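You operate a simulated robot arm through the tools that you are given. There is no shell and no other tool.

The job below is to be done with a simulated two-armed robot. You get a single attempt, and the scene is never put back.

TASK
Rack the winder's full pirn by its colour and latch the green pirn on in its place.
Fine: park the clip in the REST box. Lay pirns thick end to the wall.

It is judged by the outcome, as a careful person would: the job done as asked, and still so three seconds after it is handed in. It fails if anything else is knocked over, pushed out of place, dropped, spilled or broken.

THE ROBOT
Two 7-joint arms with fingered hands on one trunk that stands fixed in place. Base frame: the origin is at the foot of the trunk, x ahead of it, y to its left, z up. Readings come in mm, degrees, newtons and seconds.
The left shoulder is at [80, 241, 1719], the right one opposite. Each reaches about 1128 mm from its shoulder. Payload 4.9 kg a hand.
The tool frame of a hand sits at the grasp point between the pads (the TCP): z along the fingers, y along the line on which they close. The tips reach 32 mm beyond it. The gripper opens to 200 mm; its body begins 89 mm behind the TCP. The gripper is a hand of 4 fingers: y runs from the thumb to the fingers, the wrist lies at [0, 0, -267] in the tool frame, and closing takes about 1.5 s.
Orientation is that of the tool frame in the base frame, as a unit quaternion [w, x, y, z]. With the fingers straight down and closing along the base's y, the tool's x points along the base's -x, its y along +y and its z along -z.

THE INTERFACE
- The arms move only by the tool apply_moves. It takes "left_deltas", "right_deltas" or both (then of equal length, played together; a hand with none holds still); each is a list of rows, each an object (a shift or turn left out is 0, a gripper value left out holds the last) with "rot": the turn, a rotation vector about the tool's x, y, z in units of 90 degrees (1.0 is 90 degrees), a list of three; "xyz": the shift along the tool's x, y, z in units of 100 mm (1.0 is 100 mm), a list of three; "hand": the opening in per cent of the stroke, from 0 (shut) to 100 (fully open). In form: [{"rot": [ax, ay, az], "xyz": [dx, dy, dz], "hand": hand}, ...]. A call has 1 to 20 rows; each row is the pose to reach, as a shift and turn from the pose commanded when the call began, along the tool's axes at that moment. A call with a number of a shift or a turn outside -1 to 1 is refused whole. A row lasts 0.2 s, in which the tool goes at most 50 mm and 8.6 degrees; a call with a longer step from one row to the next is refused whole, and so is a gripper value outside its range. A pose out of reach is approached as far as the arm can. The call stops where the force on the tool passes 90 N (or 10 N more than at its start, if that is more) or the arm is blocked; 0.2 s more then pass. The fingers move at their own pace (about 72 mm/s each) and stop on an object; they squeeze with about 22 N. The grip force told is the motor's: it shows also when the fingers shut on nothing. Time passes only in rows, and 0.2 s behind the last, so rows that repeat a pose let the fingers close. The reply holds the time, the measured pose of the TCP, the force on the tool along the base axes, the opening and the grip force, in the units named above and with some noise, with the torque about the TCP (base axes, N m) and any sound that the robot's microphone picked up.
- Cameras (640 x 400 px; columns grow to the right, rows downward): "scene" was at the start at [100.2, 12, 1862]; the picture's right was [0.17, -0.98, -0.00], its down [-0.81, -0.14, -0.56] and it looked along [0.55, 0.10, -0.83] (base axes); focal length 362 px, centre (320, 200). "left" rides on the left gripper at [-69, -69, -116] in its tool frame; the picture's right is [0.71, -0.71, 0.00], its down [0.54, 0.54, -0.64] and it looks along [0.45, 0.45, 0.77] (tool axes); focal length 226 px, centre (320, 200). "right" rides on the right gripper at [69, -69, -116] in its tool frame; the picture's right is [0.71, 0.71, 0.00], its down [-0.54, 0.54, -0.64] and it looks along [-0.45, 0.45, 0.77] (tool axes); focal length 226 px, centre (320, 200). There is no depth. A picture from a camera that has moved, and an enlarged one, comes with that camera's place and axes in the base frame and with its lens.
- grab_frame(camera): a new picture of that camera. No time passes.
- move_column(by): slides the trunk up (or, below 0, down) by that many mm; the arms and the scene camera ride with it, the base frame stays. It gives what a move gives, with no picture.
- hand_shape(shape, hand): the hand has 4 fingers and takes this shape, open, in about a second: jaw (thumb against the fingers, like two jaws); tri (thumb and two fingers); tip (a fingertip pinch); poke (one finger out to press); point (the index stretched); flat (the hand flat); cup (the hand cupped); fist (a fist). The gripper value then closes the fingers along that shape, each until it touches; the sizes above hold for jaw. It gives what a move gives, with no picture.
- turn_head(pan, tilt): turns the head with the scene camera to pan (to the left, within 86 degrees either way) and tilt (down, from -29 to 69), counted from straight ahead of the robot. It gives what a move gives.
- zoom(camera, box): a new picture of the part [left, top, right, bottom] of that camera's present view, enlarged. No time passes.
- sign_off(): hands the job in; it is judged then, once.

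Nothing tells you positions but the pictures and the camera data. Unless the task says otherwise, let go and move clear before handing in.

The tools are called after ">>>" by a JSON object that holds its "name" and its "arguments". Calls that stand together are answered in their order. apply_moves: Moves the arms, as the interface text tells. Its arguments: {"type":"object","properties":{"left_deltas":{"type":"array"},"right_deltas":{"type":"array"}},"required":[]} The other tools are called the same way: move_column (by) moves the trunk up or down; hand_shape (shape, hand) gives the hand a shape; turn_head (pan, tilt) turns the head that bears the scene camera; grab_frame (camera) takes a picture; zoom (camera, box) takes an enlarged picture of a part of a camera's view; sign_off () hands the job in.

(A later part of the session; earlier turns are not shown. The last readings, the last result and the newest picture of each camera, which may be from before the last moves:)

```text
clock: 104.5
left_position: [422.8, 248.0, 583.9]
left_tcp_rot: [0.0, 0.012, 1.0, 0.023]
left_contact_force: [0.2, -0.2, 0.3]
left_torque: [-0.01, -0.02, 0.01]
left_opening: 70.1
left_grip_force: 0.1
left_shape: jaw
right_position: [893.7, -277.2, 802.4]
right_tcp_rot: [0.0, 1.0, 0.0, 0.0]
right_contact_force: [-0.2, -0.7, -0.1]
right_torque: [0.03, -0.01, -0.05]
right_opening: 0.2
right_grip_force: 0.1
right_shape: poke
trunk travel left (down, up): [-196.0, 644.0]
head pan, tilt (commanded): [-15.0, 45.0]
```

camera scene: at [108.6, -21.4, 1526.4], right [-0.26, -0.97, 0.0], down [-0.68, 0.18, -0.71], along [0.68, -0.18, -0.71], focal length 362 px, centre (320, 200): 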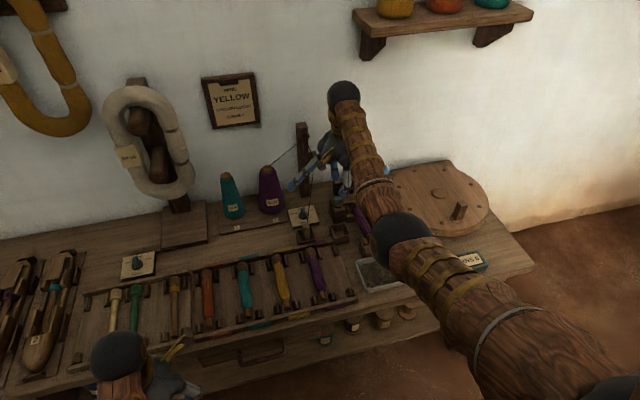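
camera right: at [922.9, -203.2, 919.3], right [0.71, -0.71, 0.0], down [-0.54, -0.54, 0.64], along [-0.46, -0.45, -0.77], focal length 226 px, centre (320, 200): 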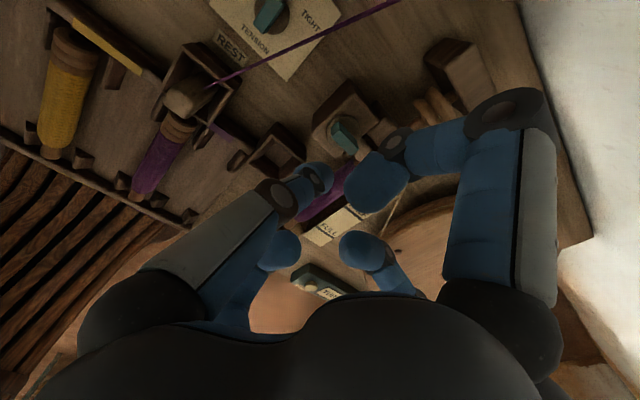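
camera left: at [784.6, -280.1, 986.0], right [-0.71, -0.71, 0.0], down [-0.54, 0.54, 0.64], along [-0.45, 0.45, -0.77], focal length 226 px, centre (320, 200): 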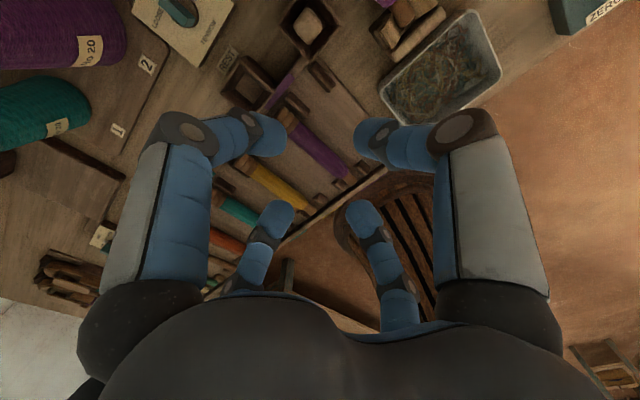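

>>> {"name": "apply_moves", "arguments": {"right_deltas": [{"xyz": [0, 0, 0.3]}, {"xyz": [0, 0, 0.5]}, {"xyz": [0, 0, 0.6]}]}}

>>> {"name": "apply_moves", "arguments": {"right_deltas": [{"xyz": [-0.02, 0.006, 0]}, {"xyz": [-0.04, 0.005, 0]}, {"xyz": [-0.065, -0.02, 0]}, {"xyz": [-0.09, -0.04, 0]}, {"xyz": [-0.115, -0.063, 0]}]}}

>>> {"name": "zoom", "arguments": {"camera": "right", "box": [260, 90, 400, 210]}}

```text
clock: 105.3
left_position: [423.1, 247.1, 584.4]
left_tcp_rot: [-0.001, 0.01, 1.0, 0.023]
left_contact_force: [0.2, -0.5, -0.7]
left_torque: [0.06, -0.02, -0.01]
left_opening: 70.0
left_grip_force: 0.0
left_shape: jaw
right_position: [893.4, -278.3, 740.0]
right_tcp_rot: [-0.001, 1.0, 0.0, -0.001]
right_contact_force: [0.2, -0.2, -0.2]
right_torque: [-0.01, 0.02, -0.07]
right_opening: 0.2
right_grip_force: 0.0
right_shape: poke
trunk travel left (down, up): [-196.0, 644.0]
head pan, tilt (commanded): [-15.0, 45.0]
```

```text
clock: 106.5
left_position: [423.3, 246.6, 581.9]
left_tcp_rot: [-0.002, 0.012, 1.0, 0.023]
left_contact_force: [0.6, -0.1, -0.7]
left_torque: [-0.01, -0.01, -0.02]
left_opening: 70.1
left_grip_force: 0.1
left_shape: jaw
right_position: [882.7, -271.8, 742.2]
right_tcp_rot: [-0.001, 1.0, 0.0, 0.0]
right_contact_force: [0.9, -0.2, 0.0]
right_torque: [-0.03, 0.0, -0.05]
right_opening: 0.0
right_grip_force: 0.0
right_shape: poke
trunk travel left (down, up): [-196.0, 644.0]
head pan, tilt (commanded): [-15.0, 45.0]
```

```text
3.33 times, centred on (330, 150) of right
camera zoom: at [952.0, -202.6, 858.4], right [0.71, -0.71, 0.0], down [-0.54, -0.54, 0.64], along [-0.46, -0.45, -0.77], focal length 754 px, centre (287, 367)
```

zoom: 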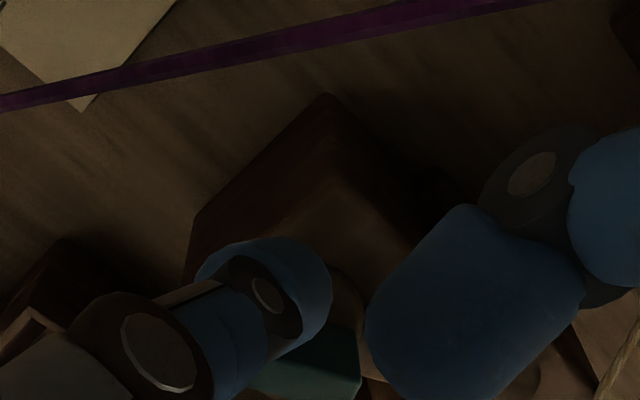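

Very low resistance in this direction – it seems to turn. I'll continue the arc to about 90°.

>>> {"name": "apply_moves", "arguments": {"right_deltas": [{"xyz": [-0.03, -0.012, 0]}, {"xyz": [-0.06, -0.02, 0]}, {"xyz": [-0.093, -0.024, 0]}, {"xyz": [-0.125, -0.018, 0]}, {"xyz": [-0.16, -0.008, 0]}, {"xyz": [-0.19, 0.006, 0]}]}}

>>> {"name": "zoom", "arguments": {"camera": "right", "box": [260, 90, 400, 210]}}

>>> {"name": "zoom", "arguments": {"camera": "scene", "box": [310, 150, 390, 230]}}

```text
clock: 107.9
left_position: [423.1, 247.6, 583.0]
left_tcp_rot: [-0.001, 0.012, 1.0, 0.023]
left_contact_force: [0.5, 0.2, -0.9]
left_torque: [-0.04, 0.02, 0.0]
left_opening: 70.2
left_grip_force: 0.0
left_shape: jaw
right_position: [864.0, -271.1, 742.0]
right_tcp_rot: [-0.001, 1.0, 0.0, 0.0]
right_contact_force: [1.3, 1.6, 0.2]
right_torque: [0.09, 0.01, 0.0]
right_opening: 0.1
right_grip_force: 0.0
right_shape: poke
trunk travel left (down, up): [-196.0, 644.0]
head pan, tilt (commanded): [-15.0, 45.0]
```

```text
3.33 times, centred on (330, 150) of right
camera zoom: at [933.1, -202.2, 858.4], right [0.71, -0.71, 0.0], down [-0.54, -0.54, 0.64], along [-0.45, -0.45, -0.77], focal length 754 px, centre (287, 367)
```

zoom: 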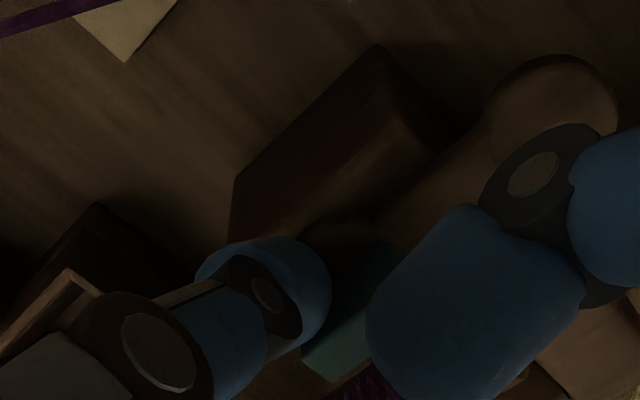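

```text
5.00 times, centred on (350, 190) of scene
camera zoom: at [108.8, -21.2, 1446.4], right [-0.26, -0.97, 0.0], down [-0.68, 0.18, -0.71], along [0.68, -0.18, -0.71], focal length 1808 px, centre (170, 250)
```

zoom: 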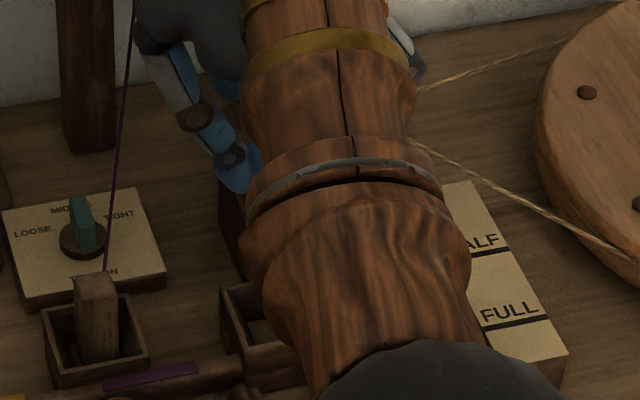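

The arm has swung open toward the wall. I'll lift clear and check.

>>> {"name": "apply_moves", "arguments": {"right_deltas": [{"xyz": [0, -0.03, -0.1]}, {"xyz": [0, -0.03, -0.4]}, {"xyz": [0, -0.03, -0.7]}]}}

>>> {"name": "grab_frame", "arguments": {"camera": "right"}}

>>> {"name": "zoom", "arguments": {"camera": "right", "box": [280, 60, 440, 180]}}

```text
clock: 108.7
left_position: [424.6, 247.4, 583.0]
left_tcp_rot: [-0.001, 0.012, 1.0, 0.024]
left_contact_force: [0.1, 0.4, 0.5]
left_torque: [-0.06, -0.02, -0.02]
left_opening: 69.9
left_grip_force: 0.0
left_shape: jaw
right_position: [863.7, -267.7, 813.0]
right_tcp_rot: [0.001, 1.0, 0.0, 0.0]
right_contact_force: [0.0, -0.6, -0.3]
right_torque: [0.0, -0.02, -0.04]
right_opening: 0.0
right_grip_force: 0.2
right_shape: poke
trunk travel left (down, up): [-196.0, 644.0]
head pan, tilt (commanded): [-15.0, 45.0]
```

```text
taken
camera right: at [933.4, -199.6, 929.0], right [0.71, -0.71, 0.0], down [-0.54, -0.54, 0.64], along [-0.46, -0.45, -0.77], focal length 226 px, centre (320, 200)
```

right: 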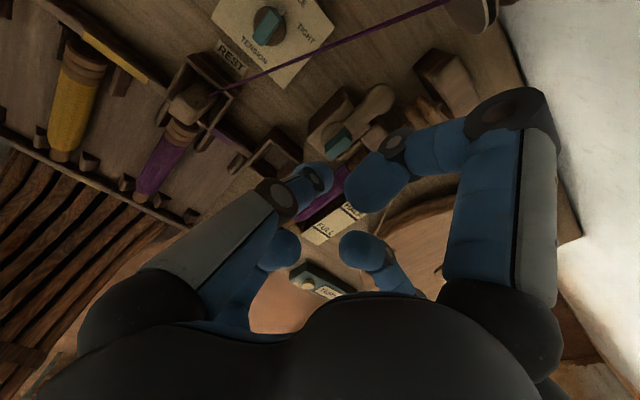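

```text
3.33 times, centred on (360, 120) of right
camera zoom: at [933.4, -199.6, 929.0], right [0.71, -0.71, 0.0], down [-0.54, -0.54, 0.64], along [-0.46, -0.45, -0.77], focal length 754 px, centre (187, 467)
```

zoom: 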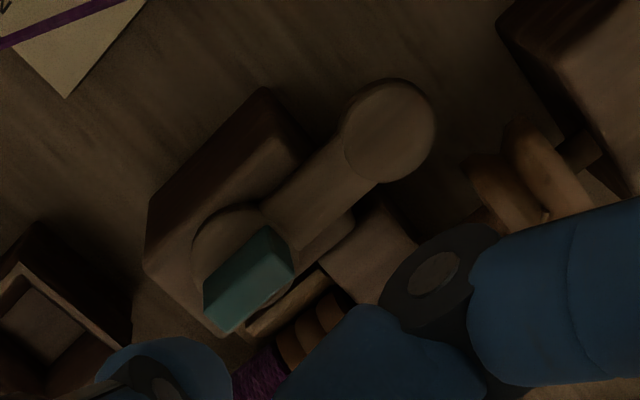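

The latch is open. I'll raise the trunk again and bring the right hand, fingers diagonal to the pirn, above the full pirn.

>>> {"name": "move_column", "arguments": {"by": 120}}

>>> {"name": "apply_moves", "arguments": {"right_deltas": [{"xyz": [-0.2, 0.2, 0.2]}, {"xyz": [-0.4, 0.45, 0.45]}, {"xyz": [-0.66, 0.71, 0.7]}]}}

>>> {"name": "apply_moves", "arguments": {"right_deltas": [{"rot": [0, 0, -0.09]}, {"rot": [0, 0, -0.18]}, {"rot": [0, 0, -0.27]}, {"rot": [0, 0, -0.36]}, {"rot": [0, 0, -0.45]}, {"rot": [0, 0, -0.54]}, {"rot": [0, 0, -0.63]}, {"rot": [0, 0, -0.72]}, {"rot": [0, 0, -0.75]}]}}

>>> {"name": "apply_moves", "arguments": {"right_deltas": [{"rot": [0, 0, -0.09]}, {"rot": [0, 0, -0.18]}, {"rot": [0, 0, -0.27]}, {"rot": [0, 0, -0.36]}, {"rot": [0, 0, -0.45]}, {"rot": [0, 0, -0.54]}, {"rot": [0, 0, -0.63]}, {"rot": [0, 0, -0.72]}, {"rot": [0, 0, -0.75]}]}}

>>> {"name": "hand_shape", "arguments": {"hand": "right", "shape": "jaw"}}

>>> {"name": "grab_frame", "arguments": {"camera": "right"}}

>>> {"name": "grab_frame", "arguments": {"camera": "scene"}}

```text
clock: 110.2
left_position: [422.7, 247.6, 703.4]
left_tcp_rot: [-0.001, 0.012, 1.0, 0.023]
left_contact_force: [-0.2, 0.4, 0.1]
left_torque: [-0.01, -0.02, 0.02]
left_opening: 69.9
left_grip_force: 0.0
left_shape: jaw
right_position: [865.8, -268.1, 931.6]
right_tcp_rot: [0.0, 1.0, -0.001, -0.001]
right_contact_force: [-0.4, -0.5, -0.3]
right_torque: [0.03, 0.03, -0.02]
right_opening: 0.1
right_grip_force: 0.0
right_shape: poke
trunk travel left (down, up): [-316.0, 524.0]
head pan, tilt (commanded): [-15.0, 45.0]
```

```text
clock: 111.0
left_position: [422.5, 246.6, 704.3]
left_tcp_rot: [-0.001, 0.011, 1.0, 0.025]
left_contact_force: [-1.0, -0.5, -0.1]
left_torque: [-0.02, -0.01, 0.01]
left_opening: 69.9
left_grip_force: 0.1
left_shape: jaw
right_position: [797.5, -339.7, 861.7]
right_tcp_rot: [-0.001, 1.0, 0.0, 0.0]
right_contact_force: [-0.4, 0.2, -0.4]
right_torque: [-0.01, 0.0, 0.0]
right_opening: 0.1
right_grip_force: 0.1
right_shape: poke
trunk travel left (down, up): [-316.0, 524.0]
head pan, tilt (commanded): [-15.0, 45.0]
```

```text
clock: 113.0
left_position: [423.4, 246.0, 703.5]
left_tcp_rot: [0.0, 0.012, 1.0, 0.023]
left_contact_force: [-0.1, 0.6, 0.0]
left_torque: [0.0, -0.01, -0.01]
left_opening: 69.8
left_grip_force: 0.1
left_shape: jaw
right_position: [798.9, -339.4, 860.4]
right_tcp_rot: [-0.001, 0.831, 0.556, 0.0]
right_contact_force: [-1.3, -0.2, -0.1]
right_torque: [0.03, 0.0, 0.01]
right_opening: 0.1
right_grip_force: 0.0
right_shape: poke
trunk travel left (down, up): [-316.0, 524.0]
head pan, tilt (commanded): [-15.0, 45.0]
```

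```text
clock: 115.0
left_position: [423.2, 246.5, 702.8]
left_tcp_rot: [0.0, 0.012, 1.0, 0.024]
left_contact_force: [-0.2, -0.2, 0.6]
left_torque: [-0.01, 0.03, 0.02]
left_opening: 69.9
left_grip_force: 0.0
left_shape: jaw
right_position: [799.2, -339.7, 863.0]
right_tcp_rot: [-0.001, 0.383, 0.924, 0.001]
right_contact_force: [-0.5, -0.1, 0.5]
right_torque: [0.02, -0.01, 0.01]
right_opening: 0.2
right_grip_force: 0.0
right_shape: poke
trunk travel left (down, up): [-316.0, 524.0]
head pan, tilt (commanded): [-15.0, 45.0]
```

```text
clock: 115.9
left_position: [423.0, 248.1, 704.0]
left_tcp_rot: [-0.001, 0.011, 1.0, 0.023]
left_contact_force: [-0.8, 0.2, 0.7]
left_torque: [-0.06, 0.0, 0.0]
left_opening: 70.2
left_grip_force: 0.1
left_shape: jaw
right_position: [797.7, -338.2, 862.3]
right_tcp_rot: [-0.001, 0.383, 0.924, 0.001]
right_contact_force: [0.0, 0.3, 0.0]
right_torque: [0.03, 0.01, -0.03]
right_opening: 200.1
right_grip_force: 0.0
right_shape: jaw
trunk travel left (down, up): [-316.0, 524.0]
head pan, tilt (commanded): [-15.0, 45.0]
```

```text
taken
camera right: at [701.2, -339.3, 978.5], right [0.0, 1.0, 0.0], down [0.77, 0.0, 0.64], along [0.64, 0.0, -0.77], focal length 226 px, centre (320, 200)
```

right: 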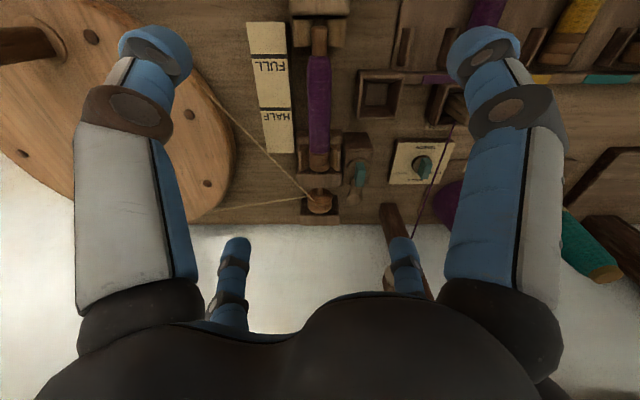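

```text
taken
camera scene: at [108.6, -21.5, 1566.4], right [-0.26, -0.97, 0.0], down [-0.68, 0.18, -0.71], along [0.68, -0.18, -0.71], focal length 362 px, centre (320, 200)
```

scene: 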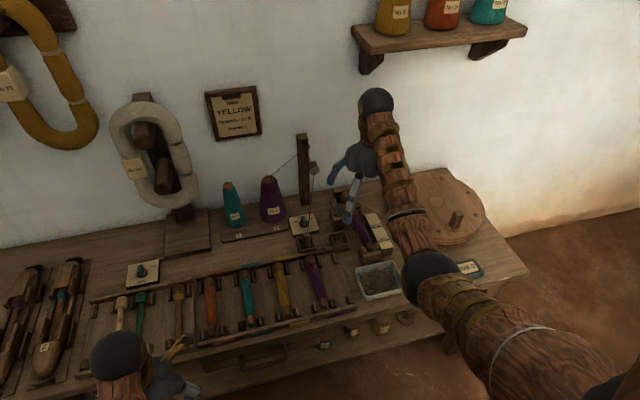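

Excellent aligned view. Zooming for exact pirn position.

>>> {"name": "zoom", "arguments": {"camera": "right", "box": [250, 0, 420, 110]}}

>>> {"name": "zoom", "arguments": {"camera": "right", "box": [260, 100, 400, 220]}}

>>> {"name": "zoom", "arguments": {"camera": "right", "box": [380, 0, 640, 110]}}

```text
3.64 times, centred on (335, 55) of right
camera zoom: at [701.2, -339.3, 978.5], right [0.0, 1.0, 0.0], down [0.77, 0.0, 0.64], along [0.64, 0.0, -0.77], focal length 822 px, centre (266, 727)
```

zoom: 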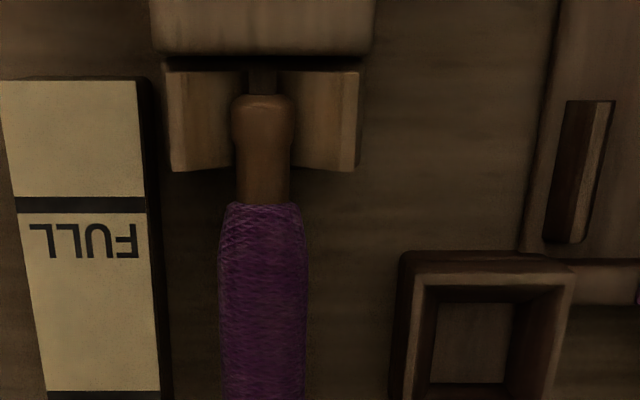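

```text
3.33 times, centred on (330, 160) of right
camera zoom: at [701.2, -339.3, 978.5], right [0.0, 1.0, 0.0], down [0.77, 0.0, 0.64], along [0.64, 0.0, -0.77], focal length 754 px, centre (287, 333)
```

zoom: 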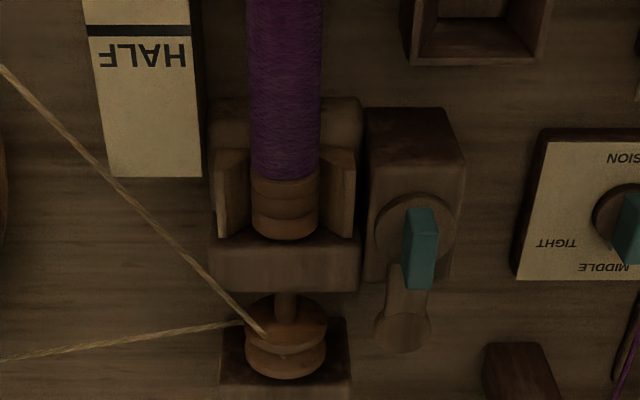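

```text
2.46 times, centred on (510, 55) of right
camera zoom: at [701.2, -339.3, 978.5], right [0.0, 1.0, 0.0], down [0.77, 0.0, 0.64], along [0.64, 0.0, -0.77], focal length 556 px, centre (-148, 557)
```

zoom: 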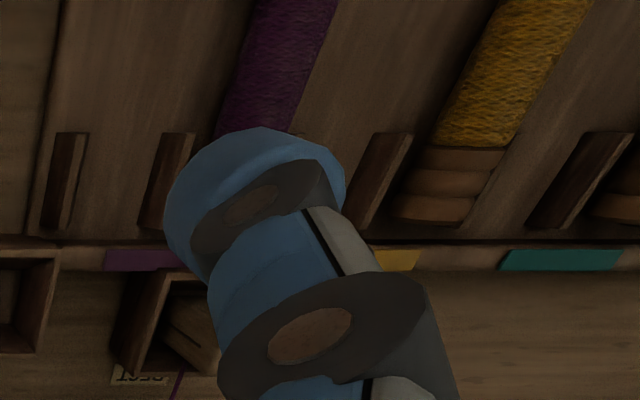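

Pirn axis is at y≈-340, z≈685, spanning x 713–873. The gauge block is close on its east side, so I'll come in with the hand rolled about 22° (from the west), fingers diagonal, to clear the gauge.

>>> {"name": "apply_moves", "arguments": {"right_deltas": [{"hand": 31}, {"hand": 31}, {"hand": 31, "rot": [0.043, -0.043, 0], "xyz": [0.07, 0.07, 0.19]}, {"hand": 31, "rot": [0.086, -0.086, 0], "xyz": [0.14, 0.14, 0.38]}, {"hand": 31, "rot": [0.13, -0.13, 0], "xyz": [0.21, 0.21, 0.57]}, {"hand": 31, "rot": [0.1728, -0.1728, 0], "xyz": [0.279, 0.279, 0.76]}]}}

>>> {"name": "grab_frame", "arguments": {"camera": "right"}}

>>> {"name": "zoom", "arguments": {"camera": "scene", "box": [310, 150, 430, 290]}}

```text
clock: 117.3
left_position: [423.1, 248.4, 702.8]
left_tcp_rot: [-0.001, 0.012, 1.0, 0.023]
left_contact_force: [0.8, 0.1, 1.0]
left_torque: [-0.01, -0.04, -0.02]
left_opening: 69.8
left_grip_force: 0.0
left_shape: jaw
right_position: [798.9, -298.3, 786.8]
right_tcp_rot: [0.073, 0.376, 0.907, -0.176]
right_contact_force: [-0.1, -0.4, -0.4]
right_torque: [0.02, -0.01, -0.01]
right_opening: 62.4
right_grip_force: 0.0
right_shape: jaw
trunk travel left (down, up): [-316.0, 524.0]
head pan, tilt (commanded): [-15.0, 45.0]
```

```text
taken
camera right: at [701.9, -255.6, 894.4], right [0.0, 0.93, -0.37], down [0.77, 0.24, 0.6], along [0.64, -0.29, -0.71], focal length 226 px, centre (320, 200)
```

right: 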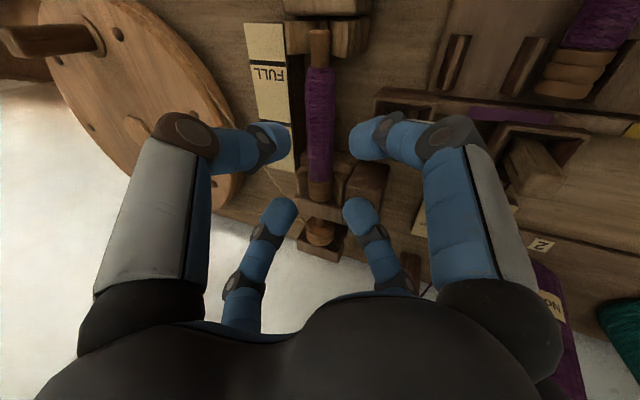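

```text
2.86 times, centred on (370, 220) of scene
camera zoom: at [109.0, -20.6, 1566.4], right [-0.26, -0.97, 0.0], down [-0.68, 0.18, -0.71], along [0.68, -0.18, -0.71], focal length 1033 px, centre (177, 143)
```

zoom: 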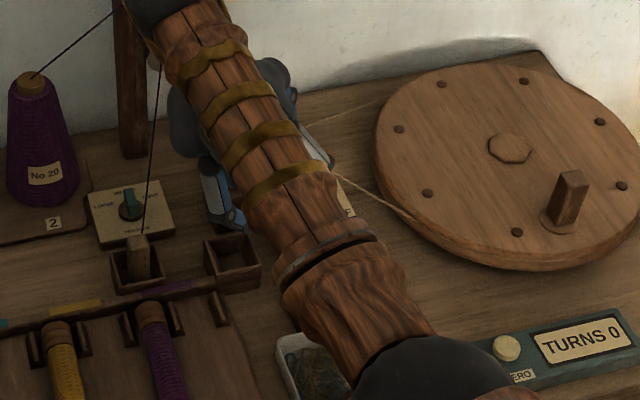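

>>> {"name": "zoom", "arguments": {"camera": "right", "box": [240, 60, 400, 210]}}

```text
2.67 times, centred on (320, 135) of right
camera zoom: at [701.9, -255.6, 894.4], right [0.0, 0.93, -0.37], down [0.77, 0.24, 0.6], along [0.64, -0.29, -0.71], focal length 603 px, centre (320, 373)
```

zoom: 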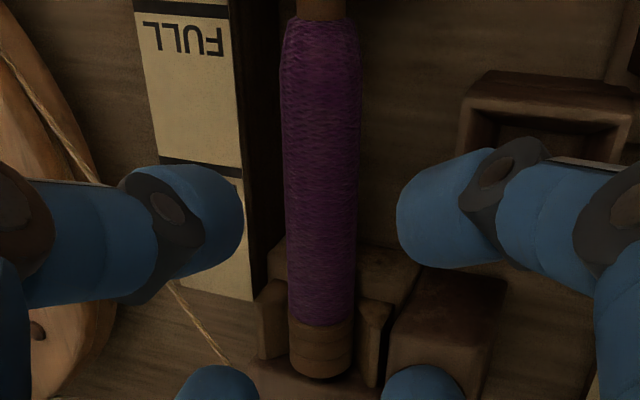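

Aligned. Advancing along the tool axis.

>>> {"name": "apply_moves", "arguments": {"right_deltas": [{"xyz": [0, 0, 0.25]}, {"xyz": [0, 0, 0.5]}, {"xyz": [0, 0, 0.65]}, {"xyz": [0, 0, 0.75]}, {"xyz": [0, 0, 0.82]}]}}

>>> {"name": "grab_frame", "arguments": {"camera": "right"}}

>>> {"name": "zoom", "arguments": {"camera": "right", "box": [240, 90, 400, 240]}}

```text
clock: 118.5
left_position: [421.5, 247.7, 704.5]
left_tcp_rot: [0.0, 0.011, 1.0, 0.024]
left_contact_force: [0.3, -1.0, 0.6]
left_torque: [0.02, 0.0, 0.02]
left_opening: 70.1
left_grip_force: 0.1
left_shape: jaw
right_position: [797.1, -330.7, 712.1]
right_tcp_rot: [0.073, 0.376, 0.907, -0.177]
right_contact_force: [-12.4, 0.5, 10.0]
right_torque: [0.39, -0.33, 0.61]
right_opening: 61.0
right_grip_force: 0.1
right_shape: jaw
trunk travel left (down, up): [-316.0, 524.0]
head pan, tilt (commanded): [-15.0, 45.0]
```

```text
taken
camera right: at [699.6, -286.3, 819.9], right [0.0, 0.93, -0.37], down [0.77, 0.24, 0.6], along [0.64, -0.29, -0.71], focal length 226 px, centre (320, 200)
```

right: 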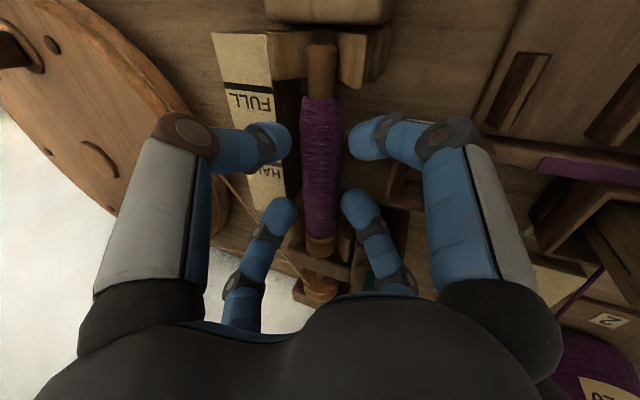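

```text
2.67 times, centred on (320, 165) of right
camera zoom: at [699.6, -286.3, 819.9], right [0.0, 0.93, -0.37], down [0.77, 0.24, 0.6], along [0.64, -0.29, -0.71], focal length 603 px, centre (320, 293)
```

zoom: 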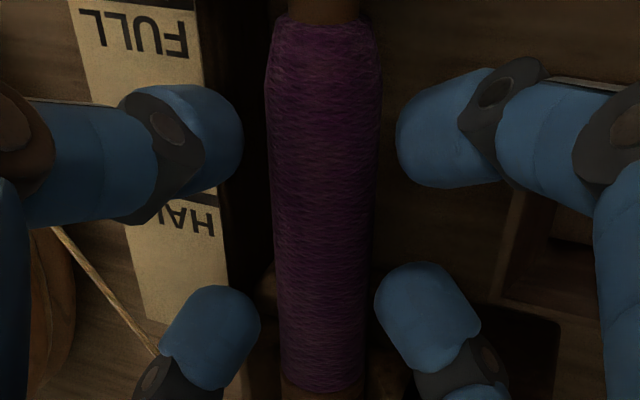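

The north-west finger grazed the latch block (~16 N). I'll back off, shift 16 mm toward the robot along the pirn, and re-approach.

>>> {"name": "apply_moves", "arguments": {"right_deltas": [{"xyz": [0, 0, -0.15]}, {"xyz": [0, 0, -0.3]}, {"xyz": [0.06, -0.06, -0.3]}, {"xyz": [0.113, -0.113, -0.3]}]}}

>>> {"name": "apply_moves", "arguments": {"right_deltas": [{"xyz": [0, 0, 0.15]}, {"xyz": [0, 0, 0.25]}, {"xyz": [0, 0, 0.3]}, {"xyz": [0, 0, 0.34]}]}}

>>> {"name": "zoom", "arguments": {"camera": "right", "box": [240, 90, 400, 240]}}

>>> {"name": "zoom", "arguments": {"camera": "scene", "box": [310, 170, 430, 290]}}

```text
clock: 119.5
left_position: [424.3, 248.2, 703.2]
left_tcp_rot: [-0.001, 0.012, 1.0, 0.024]
left_contact_force: [-0.1, -1.1, 0.8]
left_torque: [-0.01, -0.01, 0.02]
left_opening: 70.0
left_grip_force: 0.0
left_shape: jaw
right_position: [782.4, -319.6, 738.2]
right_tcp_rot: [0.074, 0.375, 0.907, -0.176]
right_contact_force: [-0.3, -0.3, 0.4]
right_torque: [0.04, 0.01, -0.02]
right_opening: 62.1
right_grip_force: 0.1
right_shape: jaw
trunk travel left (down, up): [-316.0, 524.0]
head pan, tilt (commanded): [-15.0, 45.0]
```

```text
clock: 120.5
left_position: [422.9, 247.4, 702.2]
left_tcp_rot: [0.0, 0.012, 1.0, 0.024]
left_contact_force: [-0.6, -0.3, -0.3]
left_torque: [-0.02, 0.04, -0.01]
left_opening: 69.7
left_grip_force: 0.0
left_shape: jaw
right_position: [782.3, -333.1, 707.5]
right_tcp_rot: [0.072, 0.376, 0.907, -0.177]
right_contact_force: [0.8, 0.3, 0.2]
right_torque: [-0.02, 0.02, -0.03]
right_opening: 62.3
right_grip_force: 0.2
right_shape: jaw
trunk travel left (down, up): [-316.0, 524.0]
head pan, tilt (commanded): [-15.0, 45.0]
```

```text
2.67 times, centred on (320, 165) of right
camera zoom: at [685.1, -288.3, 814.7], right [0.0, 0.93, -0.37], down [0.77, 0.24, 0.6], along [0.64, -0.29, -0.71], focal length 603 px, centre (320, 293)
```

zoom: 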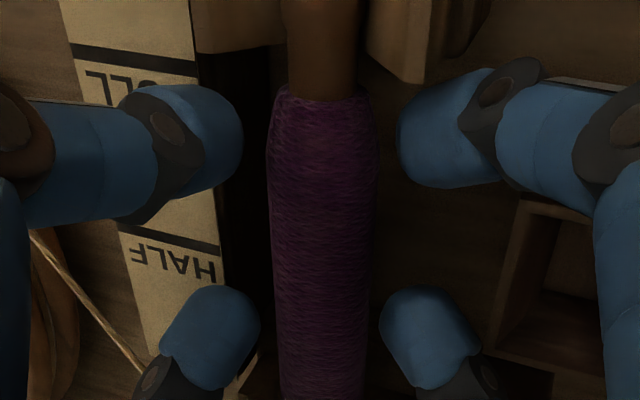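

```text
3.33 times, centred on (370, 230) of scene
camera zoom: at [108.6, -21.5, 1566.4], right [-0.26, -0.97, 0.0], down [-0.68, 0.18, -0.71], along [0.68, -0.18, -0.71], focal length 1206 px, centre (153, 100)
```

zoom: 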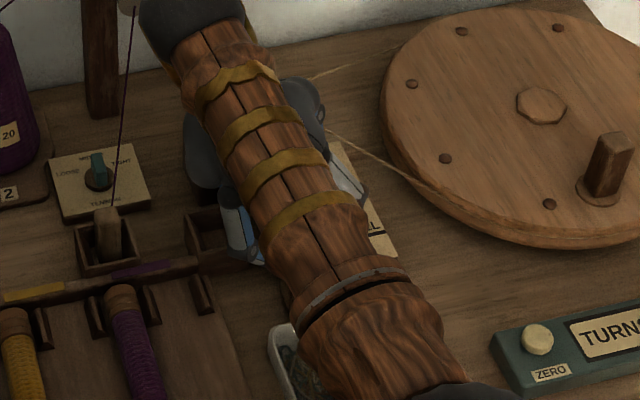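

No contact now and well centred. A little deeper, then close.

>>> {"name": "apply_moves", "arguments": {"right_deltas": [{"xyz": [0, 0, 0.03]}, {"xyz": [0, 0, 0.05]}, {"hand": 20, "xyz": [0, 0, 0.05]}, {"hand": 10, "xyz": [0, 0, 0.05]}, {"hand": 0, "xyz": [0, 0, 0.05]}, {"hand": 0, "xyz": [0, 0, 0.05]}, {"hand": 0, "xyz": [0, 0, 0.05]}]}}

>>> {"name": "zoom", "arguments": {"camera": "right", "box": [240, 90, 400, 240]}}

```text
clock: 122.1
left_position: [423.3, 247.4, 703.7]
left_tcp_rot: [-0.001, 0.011, 1.0, 0.023]
left_contact_force: [-0.1, 0.0, 0.6]
left_torque: [-0.03, 0.02, 0.01]
left_opening: 70.2
left_grip_force: 0.1
left_shape: jaw
right_position: [781.3, -333.9, 701.6]
right_tcp_rot: [0.073, 0.376, 0.907, -0.176]
right_contact_force: [0.7, -0.9, 0.1]
right_torque: [0.02, -0.01, -0.01]
right_opening: 23.2
right_grip_force: 22.4
right_shape: jaw
trunk travel left (down, up): [-316.0, 524.0]
head pan, tilt (commanded): [-15.0, 45.0]
```

```text
2.67 times, centred on (320, 165) of right
camera zoom: at [685.2, -290.0, 810.0], right [0.0, 0.93, -0.37], down [0.77, 0.24, 0.6], along [0.64, -0.29, -0.71], focal length 603 px, centre (320, 293)
```

zoom: 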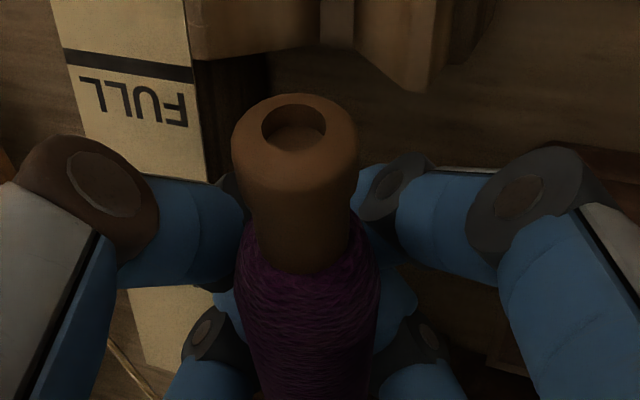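

The squeeze was slightly below the pirn's axis, so its thin end popped up into the hand. I'll open slowly so it settles back into its cradle.

>>> {"name": "apply_moves", "arguments": {"right_deltas": [{"hand": 13}, {"hand": 14}, {"hand": 15}, {"hand": 16}, {"hand": 17}, {"hand": 18}, {"hand": 19}, {"hand": 20}, {"hand": 21}, {"hand": 22}]}}

>>> {"name": "zoom", "arguments": {"camera": "right", "box": [240, 90, 400, 240]}}

```text
clock: 124.3
left_position: [423.4, 248.3, 703.9]
left_tcp_rot: [-0.002, 0.011, 1.0, 0.023]
left_contact_force: [0.7, 0.2, -0.1]
left_torque: [0.03, -0.02, 0.0]
left_opening: 69.9
left_grip_force: 0.0
left_shape: jaw
right_position: [781.7, -333.5, 702.2]
right_tcp_rot: [0.072, 0.376, 0.907, -0.176]
right_contact_force: [-0.9, -0.1, -0.6]
right_torque: [0.02, 0.03, 0.0]
right_opening: 43.9
right_grip_force: 0.1
right_shape: jaw
trunk travel left (down, up): [-316.0, 524.0]
head pan, tilt (commanded): [-15.0, 45.0]
```

```text
2.67 times, centred on (320, 165) of right
camera zoom: at [685.2, -290.0, 810.0], right [0.0, 0.93, -0.37], down [0.77, 0.24, 0.6], along [0.64, -0.29, -0.71], focal length 603 px, centre (320, 293)
```

zoom: 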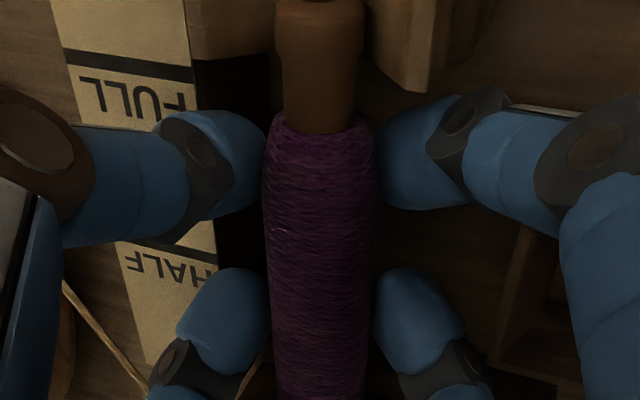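

>>> {"name": "apply_moves", "arguments": {"right_deltas": [{"hand": 23}, {"hand": 24}, {"hand": 25}, {"hand": 26}, {"hand": 27}, {"hand": 28}, {"hand": 29}, {"hand": 30}, {"hand": 31}]}}

>>> {"name": "zoom", "arguments": {"camera": "right", "box": [240, 50, 400, 220]}}

```text
clock: 126.3
left_position: [422.7, 246.9, 704.3]
left_tcp_rot: [0.0, 0.012, 1.0, 0.024]
left_contact_force: [0.7, 0.0, 0.8]
left_torque: [0.05, 0.01, 0.0]
left_opening: 70.1
left_grip_force: 0.1
left_shape: jaw
right_position: [782.0, -333.4, 702.2]
right_tcp_rot: [0.073, 0.375, 0.907, -0.176]
right_contact_force: [0.3, 0.5, -0.2]
right_torque: [0.01, 0.04, -0.01]
right_opening: 61.5
right_grip_force: 0.0
right_shape: jaw
trunk travel left (down, up): [-316.0, 524.0]
head pan, tilt (commanded): [-15.0, 45.0]
```

```text
2.35 times, centred on (320, 135) of right
camera zoom: at [685.2, -290.0, 810.1], right [0.0, 0.93, -0.37], down [0.77, 0.24, 0.6], along [0.64, -0.29, -0.71], focal length 532 px, centre (320, 353)
```

zoom: 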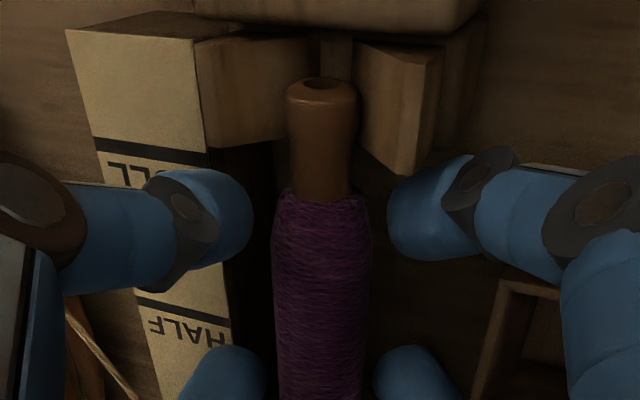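

>>> {"name": "apply_moves", "arguments": {"right_deltas": [{"hand": 36, "xyz": [0, 0, -0.1]}, {"hand": 36, "xyz": [0, 0, -0.3]}, {"hand": 36, "xyz": [0, 0, -0.6]}, {"hand": 36, "xyz": [0, 0, -0.9]}]}}

>>> {"name": "grab_frame", "arguments": {"camera": "right"}}

>>> {"name": "zoom", "arguments": {"camera": "right", "box": [250, 0, 400, 110]}}

>>> {"name": "zoom", "arguments": {"camera": "right", "box": [250, 90, 400, 210]}}

```text
clock: 127.3
left_position: [423.3, 246.9, 703.2]
left_tcp_rot: [-0.001, 0.011, 1.0, 0.024]
left_contact_force: [0.9, 0.3, -0.4]
left_torque: [0.02, 0.01, 0.0]
left_opening: 70.2
left_grip_force: 0.1
left_shape: jaw
right_position: [782.2, -299.9, 785.8]
right_tcp_rot: [0.073, 0.376, 0.907, -0.175]
right_contact_force: [-1.4, -0.2, 0.2]
right_torque: [-0.01, -0.03, 0.02]
right_opening: 71.5
right_grip_force: 0.1
right_shape: jaw
trunk travel left (down, up): [-316.0, 524.0]
head pan, tilt (commanded): [-15.0, 45.0]
```

```text
taken
camera right: at [685.1, -256.1, 893.3], right [0.0, 0.93, -0.37], down [0.77, 0.24, 0.6], along [0.64, -0.29, -0.71], focal length 226 px, centre (320, 200)
```

right: 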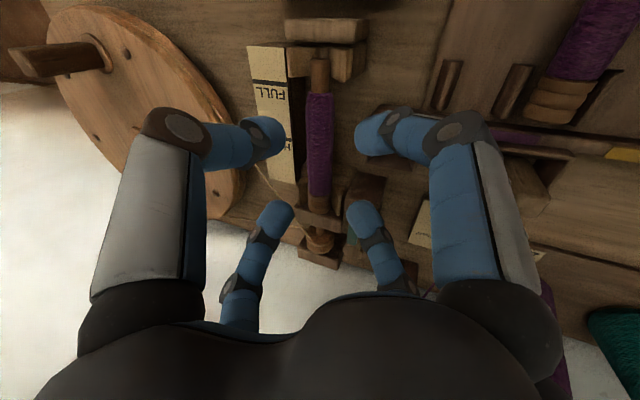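

```text
3.64 times, centred on (325, 55) of right
camera zoom: at [685.1, -256.1, 893.3], right [0.0, 0.93, -0.37], down [0.77, 0.24, 0.6], along [0.64, -0.29, -0.71], focal length 822 px, centre (302, 727)
```

zoom: 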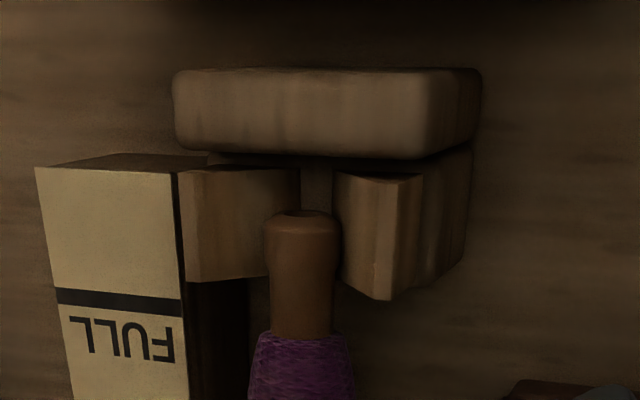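

```text
3.33 times, centred on (325, 150) of right
camera zoom: at [685.1, -256.1, 893.3], right [0.0, 0.93, -0.37], down [0.77, 0.24, 0.6], along [0.64, -0.29, -0.71], focal length 754 px, centre (303, 367)
```

zoom: 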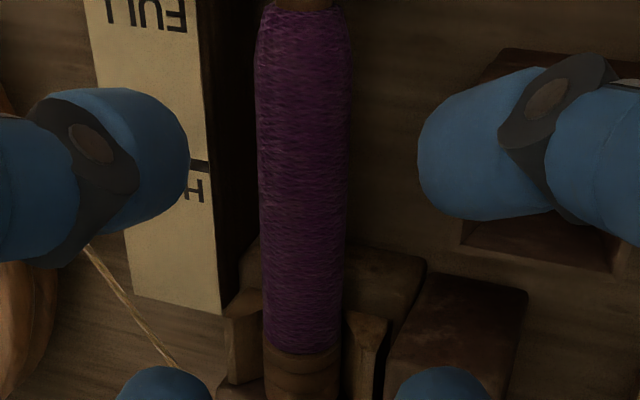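

The pirn is back in its cradle. I'll re-grip 8 mm nearer its balance point and ~7 mm higher so the fingers meet at its axis.

>>> {"name": "apply_moves", "arguments": {"right_deltas": [{"hand": 29, "xyz": [-0.0566, 0.0566, 0.1]}, {"hand": 29, "xyz": [-0.0566, 0.0566, 0.35]}, {"hand": 29, "xyz": [-0.0566, 0.0566, 0.6]}, {"hand": 29, "xyz": [-0.0566, 0.0566, 0.75]}, {"hand": 29, "xyz": [-0.0566, 0.0566, 0.835]}]}}

>>> {"name": "apply_moves", "arguments": {"right_deltas": [{"hand": 27}, {"hand": 26}, {"hand": 25}, {"hand": 24}, {"hand": 23}, {"hand": 22}]}}

>>> {"name": "zoom", "arguments": {"camera": "right", "box": [240, 70, 400, 220]}}

```text
clock: 128.5
left_position: [421.6, 248.2, 704.1]
left_tcp_rot: [0.0, 0.011, 1.0, 0.023]
left_contact_force: [0.3, 0.5, 0.9]
left_torque: [0.01, 0.01, 0.0]
left_opening: 70.0
left_grip_force: 0.0
left_shape: jaw
right_position: [788.7, -332.0, 708.1]
right_tcp_rot: [0.073, 0.376, 0.907, -0.176]
right_contact_force: [-2.5, 0.3, 1.7]
right_torque: [0.09, -0.04, 0.15]
right_opening: 57.8
right_grip_force: 0.0
right_shape: jaw
trunk travel left (down, up): [-316.0, 524.0]
head pan, tilt (commanded): [-15.0, 45.0]
```

```text
clock: 129.9
left_position: [422.8, 247.6, 704.3]
left_tcp_rot: [0.0, 0.011, 1.0, 0.024]
left_contact_force: [0.8, 0.8, 0.1]
left_torque: [0.0, -0.02, -0.04]
left_opening: 69.9
left_grip_force: 0.0
left_shape: jaw
right_position: [790.4, -331.3, 708.1]
right_tcp_rot: [0.072, 0.375, 0.907, -0.176]
right_contact_force: [-0.6, -1.9, 0.8]
right_torque: [-0.07, 0.03, 0.14]
right_opening: 39.0
right_grip_force: 21.7
right_shape: jaw
trunk travel left (down, up): [-316.0, 524.0]
head pan, tilt (commanded): [-15.0, 45.0]
```

```text
2.67 times, centred on (320, 145) of right
camera zoom: at [692.6, -288.2, 815.7], right [0.0, 0.93, -0.37], down [0.77, 0.24, 0.6], along [0.64, -0.29, -0.71], focal length 603 px, centre (320, 347)
```

zoom: 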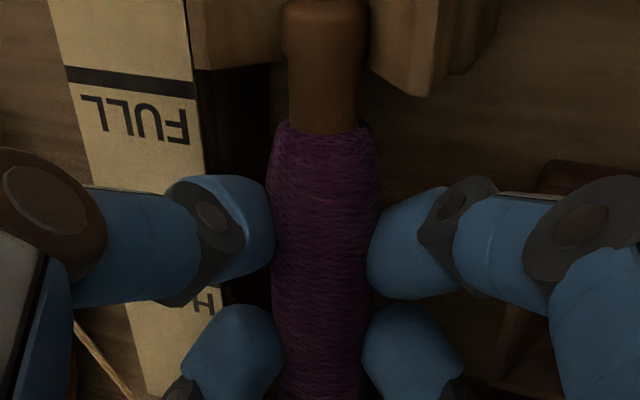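

Contact on both sides without disturbing it. I'll apply the full squeeze, then test-lift 10 mm.

>>> {"name": "apply_moves", "arguments": {"right_deltas": [{"hand": 18}, {"hand": 15}, {"hand": 15}]}}

>>> {"name": "zoom", "arguments": {"camera": "right", "box": [240, 70, 400, 220]}}

```text
clock: 130.7
left_position: [423.1, 247.1, 703.2]
left_tcp_rot: [-0.001, 0.011, 1.0, 0.023]
left_contact_force: [0.8, 0.5, 0.3]
left_torque: [0.04, 0.0, 0.0]
left_opening: 69.8
left_grip_force: 0.0
left_shape: jaw
right_position: [789.4, -330.5, 707.5]
right_tcp_rot: [0.073, 0.375, 0.908, -0.175]
right_contact_force: [1.4, -0.2, 4.6]
right_torque: [-0.08, 0.06, 0.18]
right_opening: 36.4
right_grip_force: 22.0
right_shape: jaw
trunk travel left (down, up): [-316.0, 524.0]
head pan, tilt (commanded): [-15.0, 45.0]
```

```text
2.67 times, centred on (320, 145) of right
camera zoom: at [692.7, -287.8, 816.2], right [0.0, 0.93, -0.37], down [0.77, 0.24, 0.6], along [0.64, -0.29, -0.71], focal length 603 px, centre (320, 347)
```

zoom: 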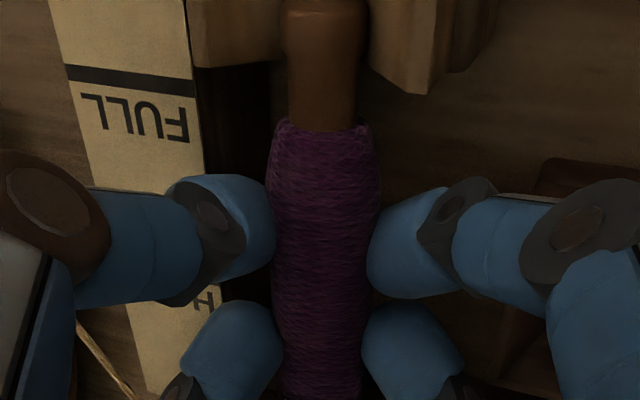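

Stable grip (36 mm). Test lift.

>>> {"name": "apply_moves", "arguments": {"right_deltas": [{"xyz": [-0.013, -0.013, -0.046]}, {"xyz": [-0.026, -0.026, -0.093]}, {"xyz": [-0.04, -0.04, -0.14]}, {"xyz": [-0.053, -0.053, -0.185]}]}}

>>> {"name": "zoom", "arguments": {"camera": "right", "box": [240, 30, 400, 220]}}

```text
clock: 131.7
left_position: [423.0, 246.7, 703.5]
left_tcp_rot: [0.0, 0.012, 1.0, 0.023]
left_contact_force: [0.5, -0.1, 0.7]
left_torque: [0.0, 0.01, 0.0]
left_opening: 70.1
left_grip_force: 0.0
left_shape: jaw
right_position: [788.8, -331.3, 728.4]
right_tcp_rot: [0.071, 0.376, 0.907, -0.176]
right_contact_force: [-1.8, 0.4, -1.1]
right_torque: [-0.01, 0.24, 0.01]
right_opening: 36.0
right_grip_force: 22.0
right_shape: jaw
trunk travel left (down, up): [-316.0, 524.0]
head pan, tilt (commanded): [-15.0, 45.0]
```

```text
2.11 times, centred on (320, 125) of right
camera zoom: at [692.9, -288.2, 836.0], right [0.0, 0.93, -0.37], down [0.77, 0.24, 0.6], along [0.64, -0.29, -0.71], focal length 476 px, centre (320, 358)
```

zoom: 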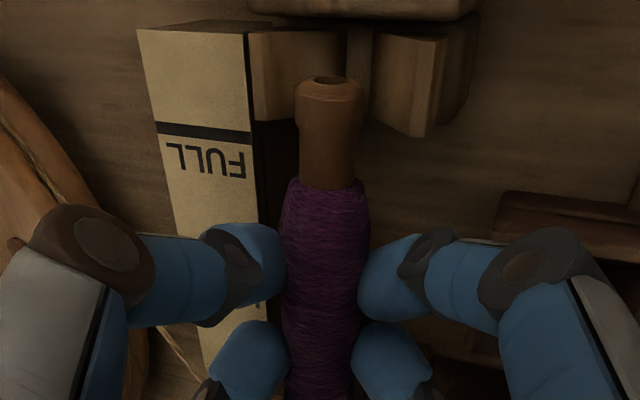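

It's lifting with the hand. Continuing up slowly.

>>> {"name": "apply_moves", "arguments": {"right_deltas": [{"xyz": [-0.026, -0.026, -0.093]}, {"xyz": [-0.053, -0.053, -0.185]}, {"xyz": [-0.08, -0.08, -0.278]}, {"xyz": [-0.106, -0.106, -0.37]}, {"xyz": [-0.132, -0.132, -0.464]}]}}

>>> {"name": "grab_frame", "arguments": {"camera": "right"}}

>>> {"name": "zoom", "arguments": {"camera": "scene", "box": [310, 120, 430, 260]}}

```text
clock: 132.9
left_position: [423.1, 247.1, 703.7]
left_tcp_rot: [-0.001, 0.012, 1.0, 0.023]
left_contact_force: [-0.7, -0.4, 0.1]
left_torque: [0.02, -0.02, 0.0]
left_opening: 70.1
left_grip_force: 0.1
left_shape: jaw
right_position: [790.4, -332.4, 778.4]
right_tcp_rot: [0.073, 0.376, 0.907, -0.177]
right_contact_force: [-0.6, 0.0, 0.2]
right_torque: [-0.01, 0.06, 0.01]
right_opening: 35.9
right_grip_force: 21.8
right_shape: jaw
trunk travel left (down, up): [-316.0, 524.0]
head pan, tilt (commanded): [-15.0, 45.0]
```

```text
taken
camera right: at [693.6, -288.1, 886.2], right [0.0, 0.93, -0.37], down [0.77, 0.24, 0.6], along [0.64, -0.29, -0.71], focal length 226 px, centre (320, 200)
```

right: 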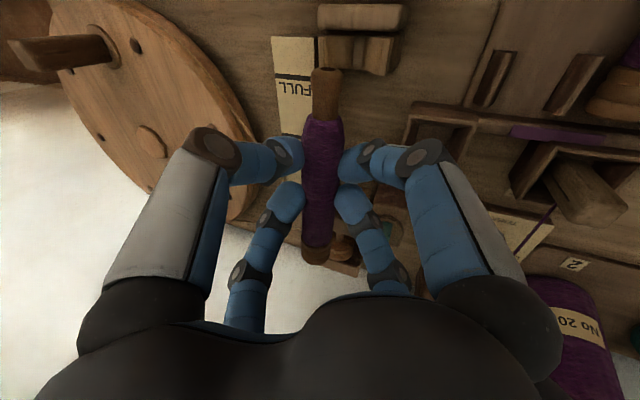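

```text
2.86 times, centred on (370, 190) of scene
camera zoom: at [108.6, -21.4, 1566.4], right [-0.26, -0.97, 0.0], down [-0.68, 0.18, -0.71], along [0.68, -0.18, -0.71], focal length 1033 px, centre (177, 229)
```

zoom: 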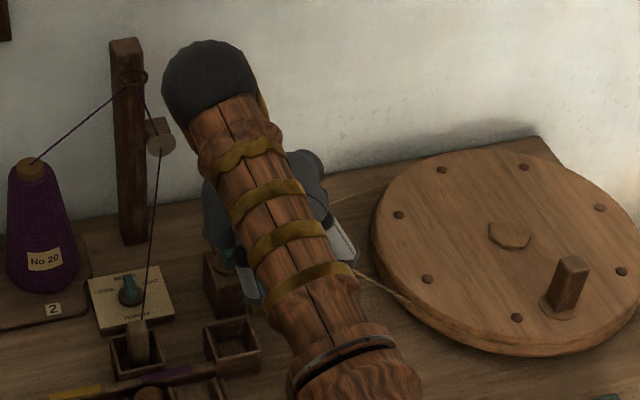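

The pirn is firmly held. I'll zoom to see exactly how it sits in the fingers.

>>> {"name": "zoom", "arguments": {"camera": "right", "box": [250, 50, 390, 280]}}

>>> {"name": "zoom", "arguments": {"camera": "right", "box": [280, 50, 370, 120]}}

>>> {"name": "zoom", "arguments": {"camera": "right", "box": [270, 180, 370, 280]}}

```text
1.74 times, centred on (320, 165) of right
camera zoom: at [693.6, -288.1, 886.2], right [0.0, 0.93, -0.37], down [0.77, 0.24, 0.6], along [0.64, -0.29, -0.71], focal length 393 px, centre (320, 261)
```

zoom: 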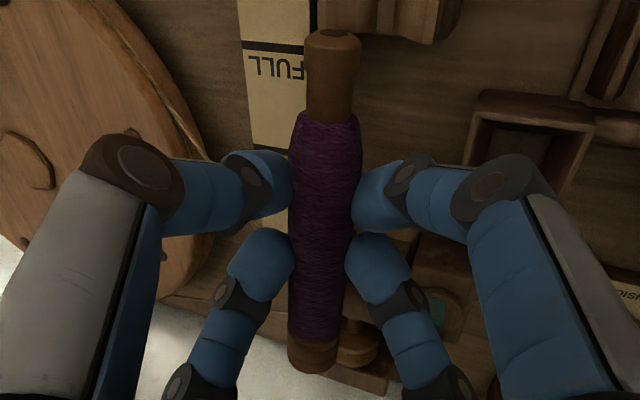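

```text
5.71 times, centred on (325, 85) of right
camera zoom: at [693.6, -288.1, 886.2], right [0.0, 0.93, -0.37], down [0.77, 0.24, 0.6], along [0.64, -0.29, -0.71], focal length 1292 px, centre (291, 857)
```

zoom: 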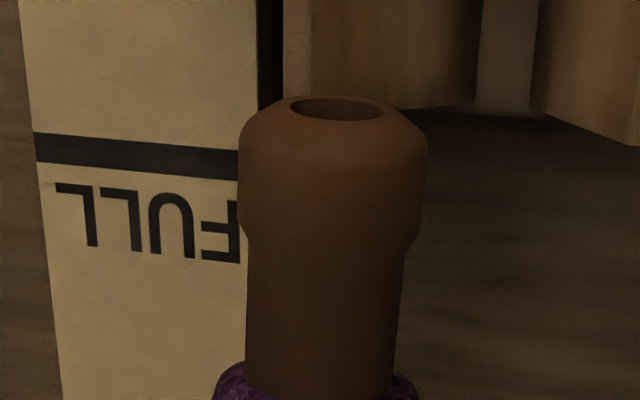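

```text
4.00 times, centred on (320, 230) of right
camera zoom: at [693.6, -288.1, 886.2], right [0.0, 0.93, -0.37], down [0.77, 0.24, 0.6], along [0.64, -0.29, -0.71], focal length 904 px, centre (320, 80)
```

zoom: 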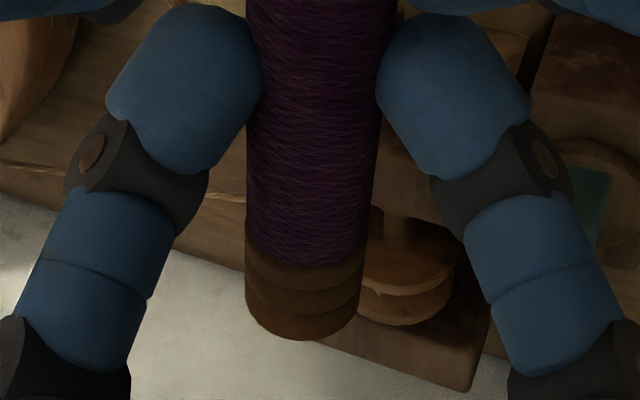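

The pirn is held level at its equator. Before moving to the rack I'll look closely at the purple slot's geometry.

>>> {"name": "zoom", "arguments": {"camera": "scene", "box": [270, 235, 370, 325]}}

>>> {"name": "zoom", "arguments": {"camera": "scene", "box": [300, 285, 360, 325]}}

>>> {"name": "zoom", "arguments": {"camera": "scene", "box": [295, 240, 345, 275]}}

```text
4.44 times, centred on (320, 280) of scene
camera zoom: at [108.6, -21.4, 1566.4], right [-0.26, -0.97, 0.0], down [-0.68, 0.18, -0.71], along [0.68, -0.18, -0.71], focal length 1608 px, centre (320, -156)
```

zoom: 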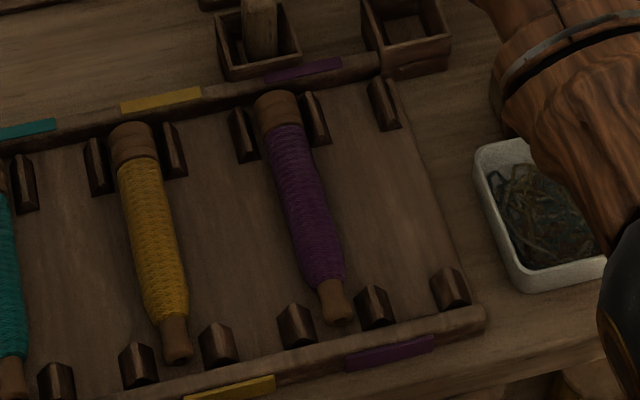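

```text
10.00 times, centred on (330, 305) of scene
camera zoom: at [108.6, -21.4, 1566.4], right [-0.26, -0.97, 0.0], down [-0.68, 0.18, -0.71], along [0.68, -0.18, -0.71], focal length 3617 px, centre (220, -850)
```

zoom: 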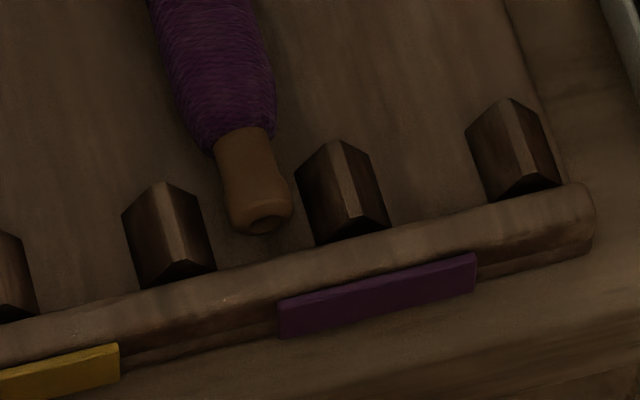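

```text
11.43 times, centred on (320, 258) of scene
camera zoom: at [108.6, -21.4, 1566.4], right [-0.26, -0.97, 0.0], down [-0.68, 0.18, -0.71], along [0.68, -0.18, -0.71], focal length 4134 px, centre (320, -457)
```

zoom: 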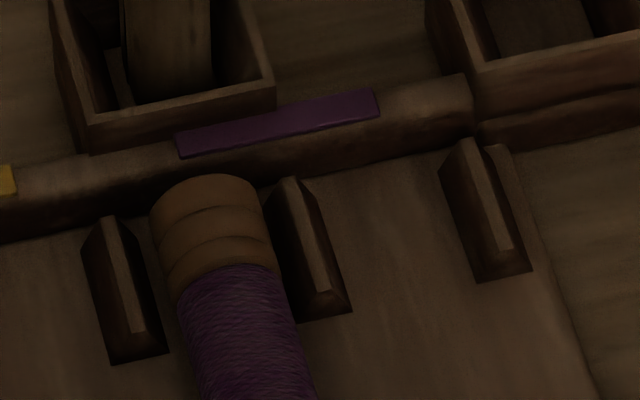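

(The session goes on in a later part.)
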